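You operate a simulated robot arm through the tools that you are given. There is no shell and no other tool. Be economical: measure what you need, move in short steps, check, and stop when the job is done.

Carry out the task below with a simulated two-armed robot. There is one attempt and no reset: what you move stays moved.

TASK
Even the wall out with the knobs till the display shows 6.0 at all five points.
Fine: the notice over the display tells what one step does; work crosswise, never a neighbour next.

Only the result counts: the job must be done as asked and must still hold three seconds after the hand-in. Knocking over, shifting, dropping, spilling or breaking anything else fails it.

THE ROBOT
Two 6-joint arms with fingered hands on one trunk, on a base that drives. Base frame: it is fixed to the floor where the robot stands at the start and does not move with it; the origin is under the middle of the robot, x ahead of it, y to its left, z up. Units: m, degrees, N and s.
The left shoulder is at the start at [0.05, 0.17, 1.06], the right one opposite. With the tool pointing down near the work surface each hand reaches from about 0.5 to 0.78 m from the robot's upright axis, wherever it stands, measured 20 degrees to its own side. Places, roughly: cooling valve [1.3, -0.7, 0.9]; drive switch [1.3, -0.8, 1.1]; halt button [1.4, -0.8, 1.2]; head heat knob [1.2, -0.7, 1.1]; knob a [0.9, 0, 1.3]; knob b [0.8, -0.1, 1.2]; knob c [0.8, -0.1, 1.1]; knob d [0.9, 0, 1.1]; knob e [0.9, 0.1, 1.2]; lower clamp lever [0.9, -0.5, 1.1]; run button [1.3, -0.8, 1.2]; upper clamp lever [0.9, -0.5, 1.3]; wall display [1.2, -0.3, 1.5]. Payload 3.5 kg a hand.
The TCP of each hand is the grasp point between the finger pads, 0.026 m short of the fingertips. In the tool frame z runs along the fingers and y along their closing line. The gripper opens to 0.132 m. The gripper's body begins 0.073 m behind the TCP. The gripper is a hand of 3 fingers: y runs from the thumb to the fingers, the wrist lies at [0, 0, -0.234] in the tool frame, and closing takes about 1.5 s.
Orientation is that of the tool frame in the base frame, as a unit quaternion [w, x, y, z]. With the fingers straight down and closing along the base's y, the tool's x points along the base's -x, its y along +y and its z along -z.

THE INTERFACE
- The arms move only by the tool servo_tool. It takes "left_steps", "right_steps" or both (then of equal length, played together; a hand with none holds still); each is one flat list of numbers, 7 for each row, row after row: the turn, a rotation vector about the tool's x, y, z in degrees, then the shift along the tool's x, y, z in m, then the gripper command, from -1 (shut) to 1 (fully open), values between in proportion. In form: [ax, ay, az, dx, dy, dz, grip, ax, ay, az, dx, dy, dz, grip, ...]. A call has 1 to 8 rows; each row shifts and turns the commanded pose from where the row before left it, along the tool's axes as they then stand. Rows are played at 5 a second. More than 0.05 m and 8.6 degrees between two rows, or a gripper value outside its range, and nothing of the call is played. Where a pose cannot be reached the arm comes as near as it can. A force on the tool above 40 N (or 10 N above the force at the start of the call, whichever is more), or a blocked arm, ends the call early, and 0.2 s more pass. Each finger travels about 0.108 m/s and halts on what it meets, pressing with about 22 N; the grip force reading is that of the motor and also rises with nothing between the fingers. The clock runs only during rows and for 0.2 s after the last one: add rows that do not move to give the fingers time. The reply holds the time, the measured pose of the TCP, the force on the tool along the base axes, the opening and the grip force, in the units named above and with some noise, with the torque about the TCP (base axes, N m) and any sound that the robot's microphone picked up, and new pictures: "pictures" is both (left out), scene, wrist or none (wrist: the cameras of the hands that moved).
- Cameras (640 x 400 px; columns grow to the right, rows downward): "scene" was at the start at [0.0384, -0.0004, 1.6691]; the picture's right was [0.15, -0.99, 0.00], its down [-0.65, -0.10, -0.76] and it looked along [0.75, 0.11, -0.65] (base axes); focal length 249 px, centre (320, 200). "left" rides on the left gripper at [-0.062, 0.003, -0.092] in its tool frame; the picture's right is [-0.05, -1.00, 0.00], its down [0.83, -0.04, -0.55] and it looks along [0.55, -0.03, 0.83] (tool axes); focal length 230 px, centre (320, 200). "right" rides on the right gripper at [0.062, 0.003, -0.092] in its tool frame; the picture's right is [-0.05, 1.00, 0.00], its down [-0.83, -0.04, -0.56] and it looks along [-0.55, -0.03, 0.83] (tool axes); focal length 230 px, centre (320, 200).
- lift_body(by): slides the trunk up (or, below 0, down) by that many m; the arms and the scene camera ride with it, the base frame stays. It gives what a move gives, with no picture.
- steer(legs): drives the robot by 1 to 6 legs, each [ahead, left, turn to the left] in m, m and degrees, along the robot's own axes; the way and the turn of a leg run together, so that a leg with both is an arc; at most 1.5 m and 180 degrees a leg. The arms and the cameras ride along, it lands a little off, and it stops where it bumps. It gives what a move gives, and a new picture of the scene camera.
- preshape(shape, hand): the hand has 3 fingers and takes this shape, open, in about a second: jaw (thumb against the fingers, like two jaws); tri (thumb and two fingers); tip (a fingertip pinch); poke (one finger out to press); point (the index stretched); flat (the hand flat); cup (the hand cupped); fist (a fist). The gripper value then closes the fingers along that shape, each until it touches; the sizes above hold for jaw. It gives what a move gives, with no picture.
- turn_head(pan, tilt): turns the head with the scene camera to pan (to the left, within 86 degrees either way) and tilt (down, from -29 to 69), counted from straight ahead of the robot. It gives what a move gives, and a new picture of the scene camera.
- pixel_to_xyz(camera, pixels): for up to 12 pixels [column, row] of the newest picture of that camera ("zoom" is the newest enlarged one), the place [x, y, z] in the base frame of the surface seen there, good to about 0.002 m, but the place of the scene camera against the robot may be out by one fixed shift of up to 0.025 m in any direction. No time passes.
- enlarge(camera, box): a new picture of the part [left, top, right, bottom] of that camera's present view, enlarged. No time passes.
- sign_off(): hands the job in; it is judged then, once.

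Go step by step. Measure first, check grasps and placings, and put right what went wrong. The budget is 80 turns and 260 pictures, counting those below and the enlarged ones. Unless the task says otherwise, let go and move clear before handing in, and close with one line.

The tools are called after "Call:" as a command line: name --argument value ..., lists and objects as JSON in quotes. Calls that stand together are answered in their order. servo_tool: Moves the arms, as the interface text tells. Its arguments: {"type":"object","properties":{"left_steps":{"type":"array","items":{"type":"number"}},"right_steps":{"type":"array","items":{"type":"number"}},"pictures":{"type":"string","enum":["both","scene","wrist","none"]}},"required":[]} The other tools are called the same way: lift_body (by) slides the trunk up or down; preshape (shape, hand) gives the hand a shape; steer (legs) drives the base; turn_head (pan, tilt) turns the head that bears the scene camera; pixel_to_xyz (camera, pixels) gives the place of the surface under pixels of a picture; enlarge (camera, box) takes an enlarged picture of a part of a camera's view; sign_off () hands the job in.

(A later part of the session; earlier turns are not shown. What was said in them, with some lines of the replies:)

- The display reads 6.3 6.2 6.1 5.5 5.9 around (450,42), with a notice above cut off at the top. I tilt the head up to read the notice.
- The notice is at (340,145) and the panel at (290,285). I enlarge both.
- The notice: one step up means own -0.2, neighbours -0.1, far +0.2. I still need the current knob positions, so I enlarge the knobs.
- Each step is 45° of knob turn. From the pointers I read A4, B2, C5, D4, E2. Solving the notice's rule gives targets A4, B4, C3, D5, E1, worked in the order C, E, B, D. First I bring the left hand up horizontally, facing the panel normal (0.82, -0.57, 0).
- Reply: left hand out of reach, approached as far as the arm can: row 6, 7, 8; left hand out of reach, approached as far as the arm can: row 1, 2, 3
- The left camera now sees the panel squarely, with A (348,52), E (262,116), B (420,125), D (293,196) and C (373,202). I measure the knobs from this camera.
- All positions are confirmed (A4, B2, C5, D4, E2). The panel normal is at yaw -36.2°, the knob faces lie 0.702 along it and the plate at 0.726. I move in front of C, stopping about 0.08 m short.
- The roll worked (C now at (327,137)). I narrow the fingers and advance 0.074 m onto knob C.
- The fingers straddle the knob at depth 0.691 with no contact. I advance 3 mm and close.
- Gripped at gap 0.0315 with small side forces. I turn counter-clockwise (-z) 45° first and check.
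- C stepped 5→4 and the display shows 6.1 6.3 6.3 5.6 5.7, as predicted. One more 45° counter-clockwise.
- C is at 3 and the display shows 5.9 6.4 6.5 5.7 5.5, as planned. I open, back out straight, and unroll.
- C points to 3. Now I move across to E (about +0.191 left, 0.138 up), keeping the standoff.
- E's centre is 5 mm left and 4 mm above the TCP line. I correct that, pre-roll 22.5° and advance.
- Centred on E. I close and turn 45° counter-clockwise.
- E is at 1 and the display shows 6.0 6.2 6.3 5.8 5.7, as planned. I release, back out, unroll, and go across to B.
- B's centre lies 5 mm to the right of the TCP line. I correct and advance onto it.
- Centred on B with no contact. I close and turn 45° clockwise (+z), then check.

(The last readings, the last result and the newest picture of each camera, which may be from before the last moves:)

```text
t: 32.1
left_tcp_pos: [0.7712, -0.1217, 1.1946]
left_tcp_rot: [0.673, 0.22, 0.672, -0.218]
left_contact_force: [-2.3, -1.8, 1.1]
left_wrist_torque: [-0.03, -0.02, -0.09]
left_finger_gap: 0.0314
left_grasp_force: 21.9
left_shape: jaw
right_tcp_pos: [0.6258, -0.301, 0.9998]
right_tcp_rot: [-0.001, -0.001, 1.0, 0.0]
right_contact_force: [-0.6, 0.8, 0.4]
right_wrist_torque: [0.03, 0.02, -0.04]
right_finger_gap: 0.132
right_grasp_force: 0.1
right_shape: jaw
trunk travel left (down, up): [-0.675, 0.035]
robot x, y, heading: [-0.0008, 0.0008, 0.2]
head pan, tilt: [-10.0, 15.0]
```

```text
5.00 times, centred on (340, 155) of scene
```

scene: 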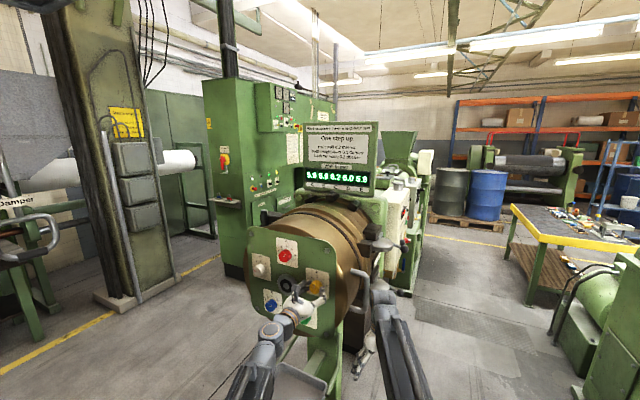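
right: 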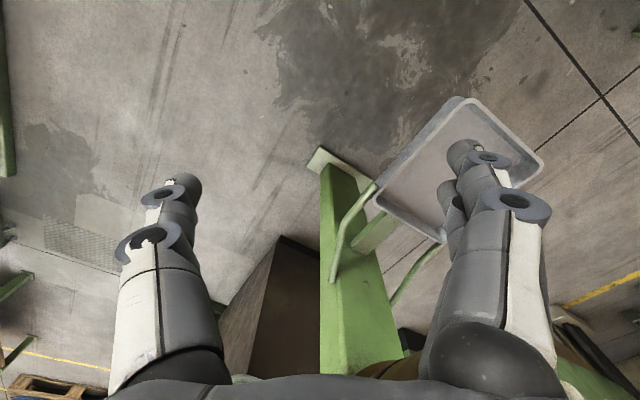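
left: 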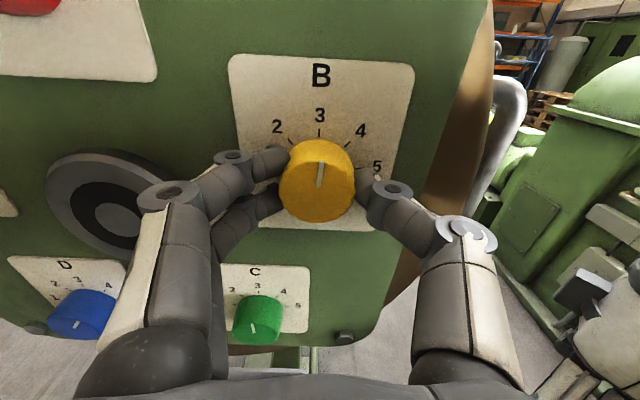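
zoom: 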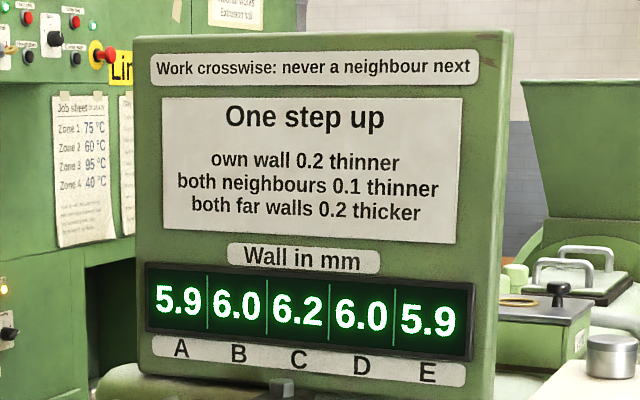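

B is at 3 with the display as predicted. Another 45° clockwise.

Call:
servo_tool --left_steps '[0, 0, 7.5, 0, 0, 0, -1, 0, 0, 7.5, 0, 0, 0, -1, 0, 0, 7.5, 0, 0, 0, -1, 0, 0, 7.5, 0, 0, 0, -1, 0, 0, 7.5, 0, 0, 0, -1, 0, 0, 7.5, 0, 0, 0, -1, 0, 0, 0, 0, 0, 0, -1]'

Call:
enlarge --camera "scene" --box '[295, 115, 385, 195]'

```text
t: 33.7
left_tcp_pos: [0.7715, -0.1204, 1.1953]
left_tcp_rot: [0.704, 0.461, 0.537, 0.056]
left_contact_force: [-4.0, -2.3, -8.3]
left_wrist_torque: [0.1, 0.16, -0.11]
left_finger_gap: 0.0313
left_grasp_force: 21.9
left_shape: jaw
right_tcp_pos: [0.6258, -0.3014, 0.9997]
right_tcp_rot: [-0.001, 0.0, 1.0, 0.0]
right_contact_force: [0.5, 0.3, 0.3]
right_wrist_torque: [-0.01, 0.01, 0.01]
right_finger_gap: 0.132
right_grasp_force: 0.0
right_shape: jaw
trunk travel left (down, up): [-0.675, 0.035]
robot x, y, heading: [-0.003, 0.0004, 0.2]
head pan, tilt: [-10.0, 15.0]
```

scene: 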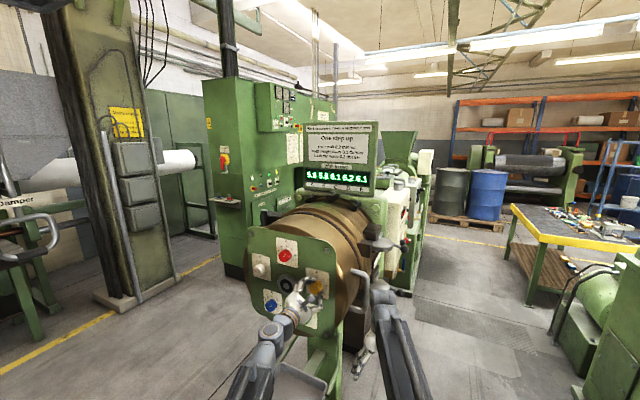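
left: 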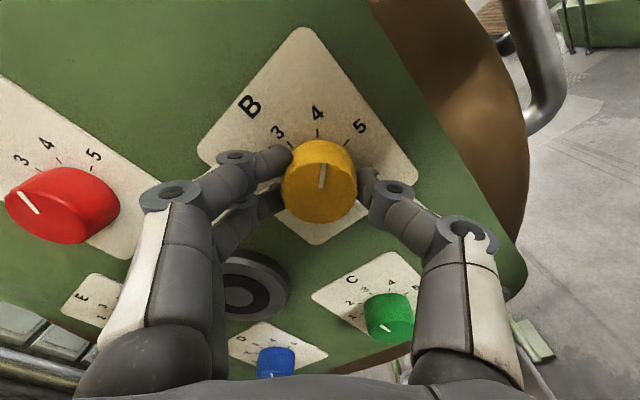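

```text
5.00 times, centred on (340, 155) of scene
```

zoom: 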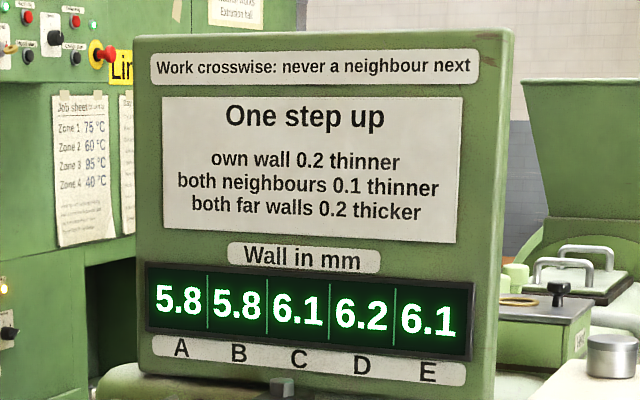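

B is at 4, as predicted (5.8 5.8 6.1 6.2 6.1). I release, back out, unroll and move to D.

Call:
servo_tool --left_steps '[0, 0, 0, 0, 0, 0, 0, 0, 0, 0, 0, 0, 0, 0, 0, 0, 0, 0, 0, 0, 0, 0, 0, 0, 0, 0, -0.025, 0, 0, 0, 0, 0, 0, -0.025, 0, 0, 0, -7.5, 0, 0, -0.025, 0, 0, 0, -7.5, 0, 0, -0.025, 0, 0, 0, -7.5, 0, 0, 0, 0]' --pictures "wrist"

Call:
servo_tool --left_steps '[0, 0, -7.5, 0, 0, 0, 0, 0, 0, -7.5, 0, 0, 0, 0, 0, 0, -7.5, 0, 0, 0, 0, 0, 0, 0, 0.0353, 0.0485, 0, 0, 0, 0, 0, 0.0353, 0.03, 0, 0, 0, 0, 0, 0.0353, 0.03, 0, 0, 0, 0, 0, 0.0351, 0.0435, 0, 0, 0, 0, 0, 0, 0.043, 0, 0]' --pictures "wrist"

```text
t: 35.5
left_tcp_pos: [0.6919, -0.0643, 1.1958]
left_tcp_rot: [0.702, 0.345, 0.617, -0.083]
left_contact_force: [-0.1, 0.2, -0.4]
left_wrist_torque: [0.03, 0.01, -0.02]
left_finger_gap: 0.0654
left_grasp_force: 0.0
left_shape: jaw
right_tcp_pos: [0.6262, -0.3005, 0.9994]
right_tcp_rot: [0.0, 0.0, 1.0, 0.0]
right_contact_force: [0.3, -0.7, -0.1]
right_wrist_torque: [0.02, 0.02, 0.01]
right_finger_gap: 0.132
right_grasp_force: 0.1
right_shape: jaw
trunk travel left (down, up): [-0.675, 0.035]
robot x, y, heading: [-0.0005, 0.0028, 0.0]
head pan, tilt: [-10.0, 15.0]
```

left: 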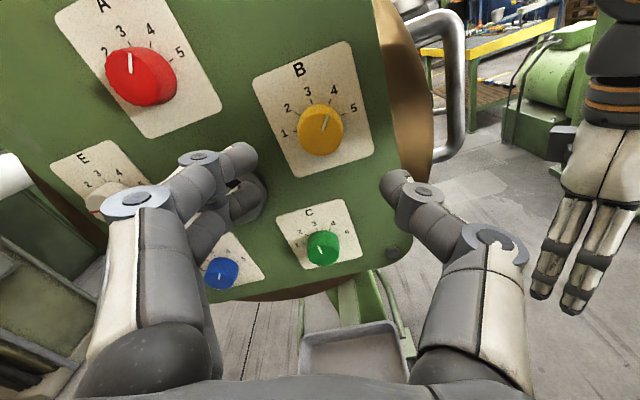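

```text
refused: row 4 steps farther than a row can; nothing moved
```

The row was too long; I resend it in shorter steps.

Call:
servo_tool --left_steps '[0, 0, -7.5, 0, 0, 0, 0, 0, 0, -7.5, 0, 0, 0, 0, 0, 0, -7.5, 0, 0, 0, 0, 0, 0, 0, 0.0282, 0.039, 0, 0, 0, 0, 0, 0.0282, 0.039, 0, 0, 0, 0, 0, 0.0282, 0.039, 0, 0, 0, 0, 0, 0.0282, 0.039, 0, 0, 0, 0, 0, 0.0282, 0.039, 0, 0]' --pictures "wrist"

```text
t: 37.3
left_tcp_pos: [0.8056, 0.0965, 1.0532]
left_tcp_rot: [0.672, 0.219, 0.672, -0.218]
left_contact_force: [0.4, 0.6, 0.5]
left_wrist_torque: [0.01, 0.02, -0.03]
left_finger_gap: 0.0655
left_grasp_force: 0.1
left_shape: jaw
right_tcp_pos: [0.6264, -0.3011, 0.9985]
right_tcp_rot: [0.0, 0.0, 1.0, 0.0]
right_contact_force: [0.3, 0.9, -0.5]
right_wrist_torque: [0.02, 0.02, 0.0]
right_finger_gap: 0.132
right_grasp_force: 0.0
right_shape: jaw
trunk travel left (down, up): [-0.675, 0.035]
robot x, y, heading: [0.0023, 0.0006, -0.1]
head pan, tilt: [-10.0, 15.0]
```

left: 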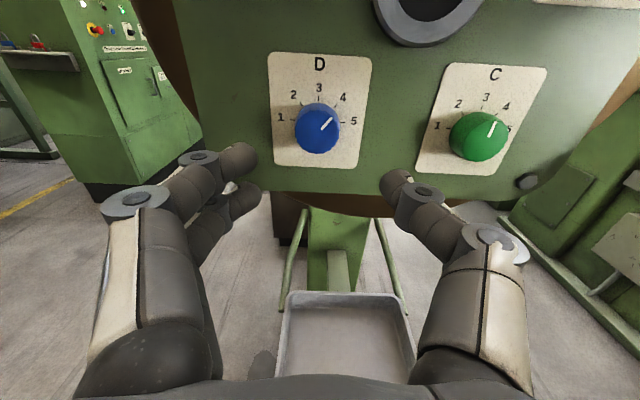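

Call:
pixel_to_xyz --camera "left" --pixels '[[318, 130], [298, 130], [338, 130], [318, 109], [318, 151]]'

Call:
servo_tool --left_steps '[0, 0, -7.5, 0, 0, 0, 0, 0, 0, -7.5, 0, 0, 0, 0, 0, 0, -7.5, 0, 0, 0, 0, 0, 0, 0, 0, 0, 0, 0]' --pictures "none"

```text
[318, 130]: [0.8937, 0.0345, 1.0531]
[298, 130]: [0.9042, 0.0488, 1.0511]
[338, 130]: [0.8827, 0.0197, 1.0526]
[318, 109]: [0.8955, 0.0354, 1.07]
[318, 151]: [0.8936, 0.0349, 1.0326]
```

```text
t: 38.3
left_tcp_pos: [0.8049, 0.0961, 1.0548]
left_tcp_rot: [0.617, 0.084, 0.702, -0.346]
left_contact_force: [0.6, -0.5, 0.5]
left_wrist_torque: [-0.01, -0.01, 0.0]
left_finger_gap: 0.0655
left_grasp_force: 0.1
left_shape: jaw
right_tcp_pos: [0.6257, -0.3011, 1.0001]
right_tcp_rot: [0.0, 0.0, 1.0, -0.001]
right_contact_force: [-0.1, 0.6, -0.1]
right_wrist_torque: [-0.01, 0.03, 0.02]
right_finger_gap: 0.1317
right_grasp_force: 0.0
right_shape: jaw
trunk travel left (down, up): [-0.675, 0.035]
robot x, y, heading: [-0.0001, 0.0002, -0.0]
head pan, tilt: [-10.0, 15.0]
```

D's centre is 2 mm left and 2 mm below the line. I correct and advance.

Call:
servo_tool --left_steps '[0, 0, 0, 0.001, 0.0026, 0, 0, 0, 0, 0, 0, 0, 0.03, 0, 0, 0, 0, 0, 0, 0.03, 0, 0, 0, 0, 0, 0, 0.025, 0, 0, 0, 0, 0, 0, 0.016, 0, 0, 0, 0, 0, 0, 0, 0]' --pictures "wrist"

```text
t: 39.7
left_tcp_pos: [0.8883, 0.0388, 1.0538]
left_tcp_rot: [0.618, 0.083, 0.702, -0.344]
left_contact_force: [-1.3, -0.2, -0.1]
left_wrist_torque: [0.0, 0.01, -0.05]
left_finger_gap: 0.0653
left_grasp_force: 0.0
left_shape: jaw
right_tcp_pos: [0.6264, -0.3, 0.9997]
right_tcp_rot: [0.0, 0.0, 1.0, 0.0]
right_contact_force: [0.8, 0.2, 0.7]
right_wrist_torque: [-0.02, 0.0, 0.01]
right_finger_gap: 0.1318
right_grasp_force: 0.0
right_shape: jaw
trunk travel left (down, up): [-0.675, 0.035]
robot x, y, heading: [0.0041, 0.0019, 0.2]
head pan, tilt: [-10.0, 15.0]
```

left: 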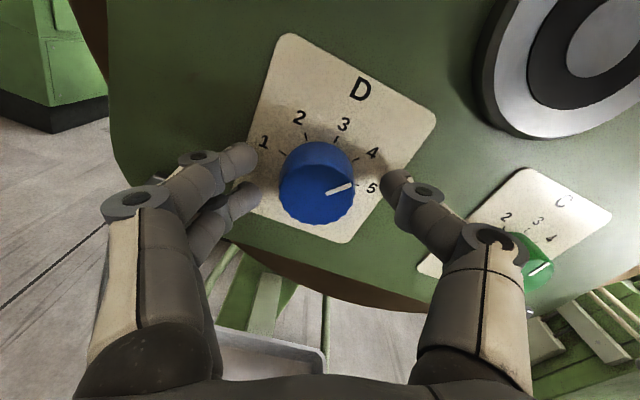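

Centred on D. I close and turn 45° clockwise.

Call:
servo_tool --left_steps '[0, 0, 0, 0, 0, 0, -1, 0, 0, 0, 0, 0, 0, -1, 0, 0, 0, 0, 0, 0, -1, 0, 0, 0, 0, 0, 0, -1]' --pictures "none"

Call:
servo_tool --left_steps '[0, 0, 7.5, 0, 0, 0, -1, 0, 0, 7.5, 0, 0, 0, -1, 0, 0, 7.5, 0, 0, 0, -1, 0, 0, 7.5, 0, 0, 0, -1, 0, 0, 7.5, 0, 0, 0, -1, 0, 0, 7.5, 0, 0, 0, -1, 0, 0, 0, 0, 0, 0, -1]'

Call:
enlarge --camera "scene" --box '[295, 115, 385, 195]'

```text
t: 40.7
left_tcp_pos: [0.8881, 0.0382, 1.0537]
left_tcp_rot: [0.617, 0.084, 0.702, -0.345]
left_contact_force: [1.7, 0.4, 2.0]
left_wrist_torque: [-0.02, -0.02, 0.02]
left_finger_gap: 0.0315
left_grasp_force: 21.6
left_shape: jaw
right_tcp_pos: [0.6263, -0.301, 0.9997]
right_tcp_rot: [0.0, 0.0, 1.0, 0.001]
right_contact_force: [-0.8, -0.4, -0.3]
right_wrist_torque: [-0.03, 0.03, 0.0]
right_finger_gap: 0.132
right_grasp_force: 0.0
right_shape: jaw
trunk travel left (down, up): [-0.675, 0.035]
robot x, y, heading: [-0.0042, -0.0026, -0.1]
head pan, tilt: [-10.0, 15.0]
```

```text
t: 42.3
left_tcp_pos: [0.8879, 0.0378, 1.0526]
left_tcp_rot: [0.702, 0.346, 0.616, -0.083]
left_contact_force: [-4.5, -3.1, 4.7]
left_wrist_torque: [-0.5, 0.25, -0.14]
left_finger_gap: 0.031
left_grasp_force: 22.2
left_shape: jaw
right_tcp_pos: [0.6258, -0.3028, 0.9997]
right_tcp_rot: [0.0, 0.0, 1.0, 0.001]
right_contact_force: [-0.1, -0.1, 1.3]
right_wrist_torque: [0.04, 0.01, 0.02]
right_finger_gap: 0.1319
right_grasp_force: 0.0
right_shape: jaw
trunk travel left (down, up): [-0.675, 0.035]
robot x, y, heading: [-0.0017, 0.0004, -0.2]
head pan, tilt: [-10.0, 15.0]
```

scene: 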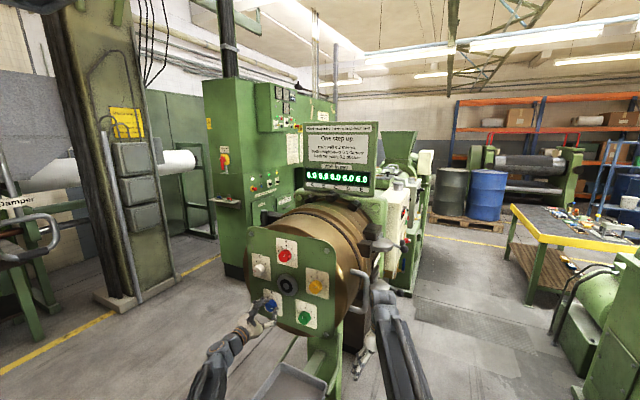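
left: 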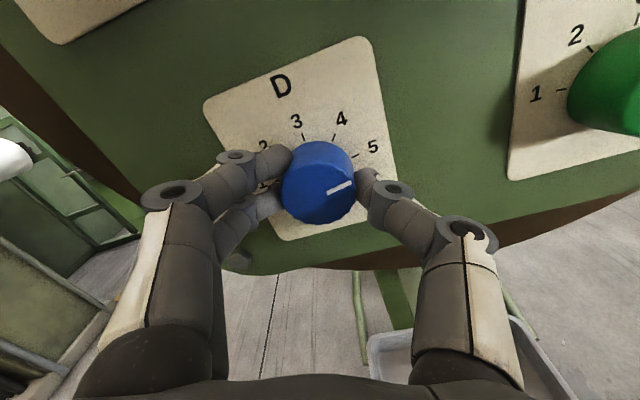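

```text
5.00 times, centred on (340, 155) of scene
```

zoom: 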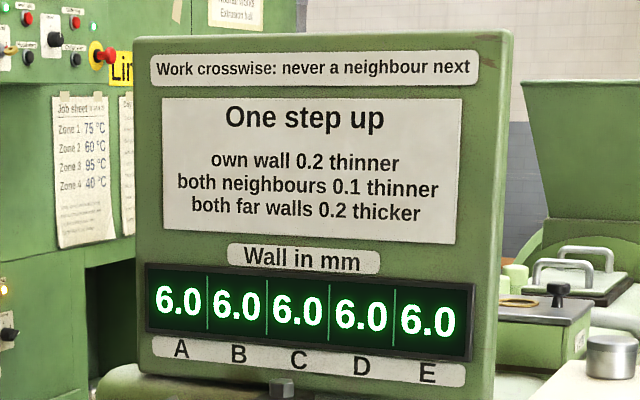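

All five points read 6.0. I release, back clear, and check once more.

Call:
servo_tool --left_steps '[0, 0, 0, 0, 0, 0, 0, 0, 0, 0, 0, 0, 0, 0, 0, 0, 0, 0, 0, 0, 0, 0, 0, 0, 0, 0, -0.025, 0, 0, 0, 0, 0, 0, -0.03, 0, 0, 0, 0, 0, 0, -0.04, 0, 0, 0, 0, 0, 0, -0.04, 0, 0, 0, 0, 0, 0, -0.03, 0]'

Call:
enlarge --camera "scene" --box '[295, 115, 385, 195]'

Call:
enlarge --camera "scene" --box '[235, 220, 355, 340]'

```text
t: 44.1
left_tcp_pos: [0.7538, 0.1365, 1.0528]
left_tcp_rot: [0.702, 0.346, 0.617, -0.081]
left_contact_force: [-0.2, 0.7, -0.1]
left_wrist_torque: [0.02, 0.0, -0.01]
left_finger_gap: 0.0655
left_grasp_force: 0.0
left_shape: jaw
right_tcp_pos: [0.6268, -0.301, 0.9997]
right_tcp_rot: [-0.001, 0.0, 1.0, 0.0]
right_contact_force: [0.3, 0.0, -0.5]
right_wrist_torque: [-0.02, -0.01, -0.02]
right_finger_gap: 0.132
right_grasp_force: 0.1
right_shape: jaw
trunk travel left (down, up): [-0.675, 0.035]
robot x, y, heading: [-0.0003, 0.0029, 0.1]
head pan, tilt: [-10.0, 15.0]
```

scene: 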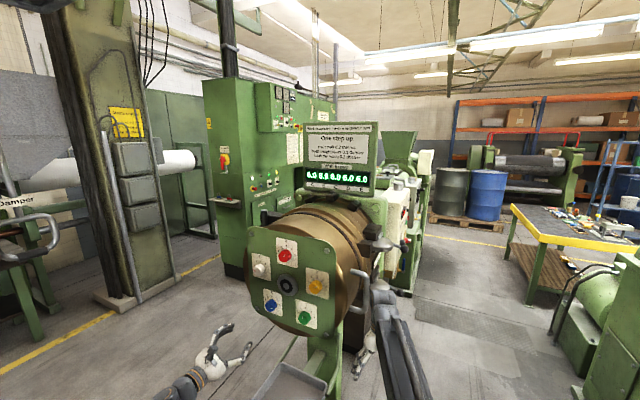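
left: 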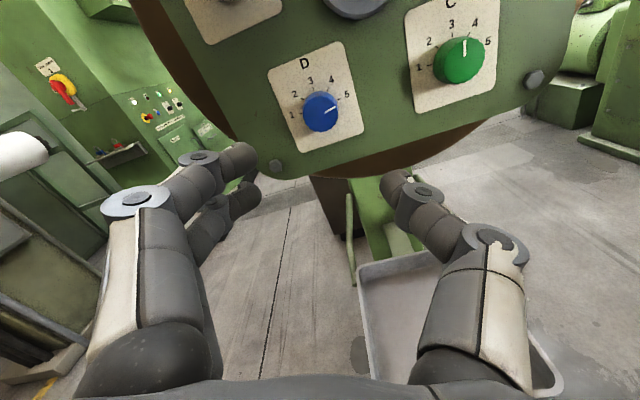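

```text
5.00 times, centred on (340, 155) of scene
```

zoom: 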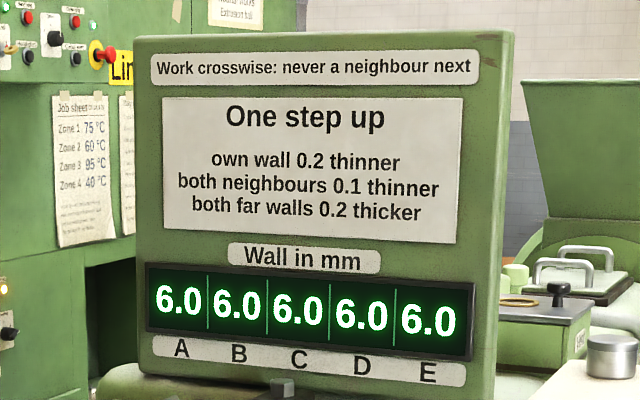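

```text
3.33 times, centred on (295, 280) of scene
```

zoom: 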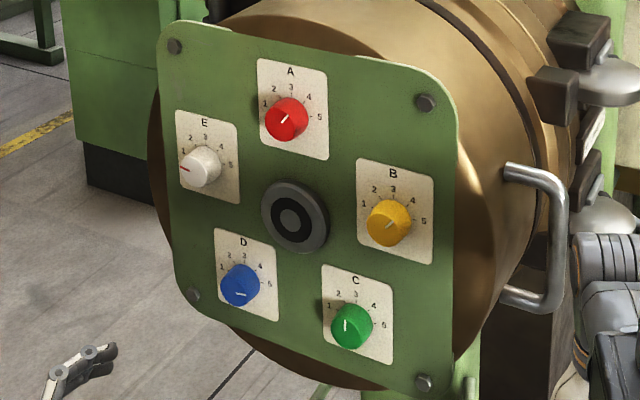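

The display holds 6.0 at all five points, and the hand is open and clear of the panel. I hand in.

Call:
sign_off

```text
The job is handed in.
```

The wall is even: the display shows 6.0 at all five points (knobs A4, B4, C3, D5, E1), reached crosswise in the order C, E, B, D, with the hand open and clear.
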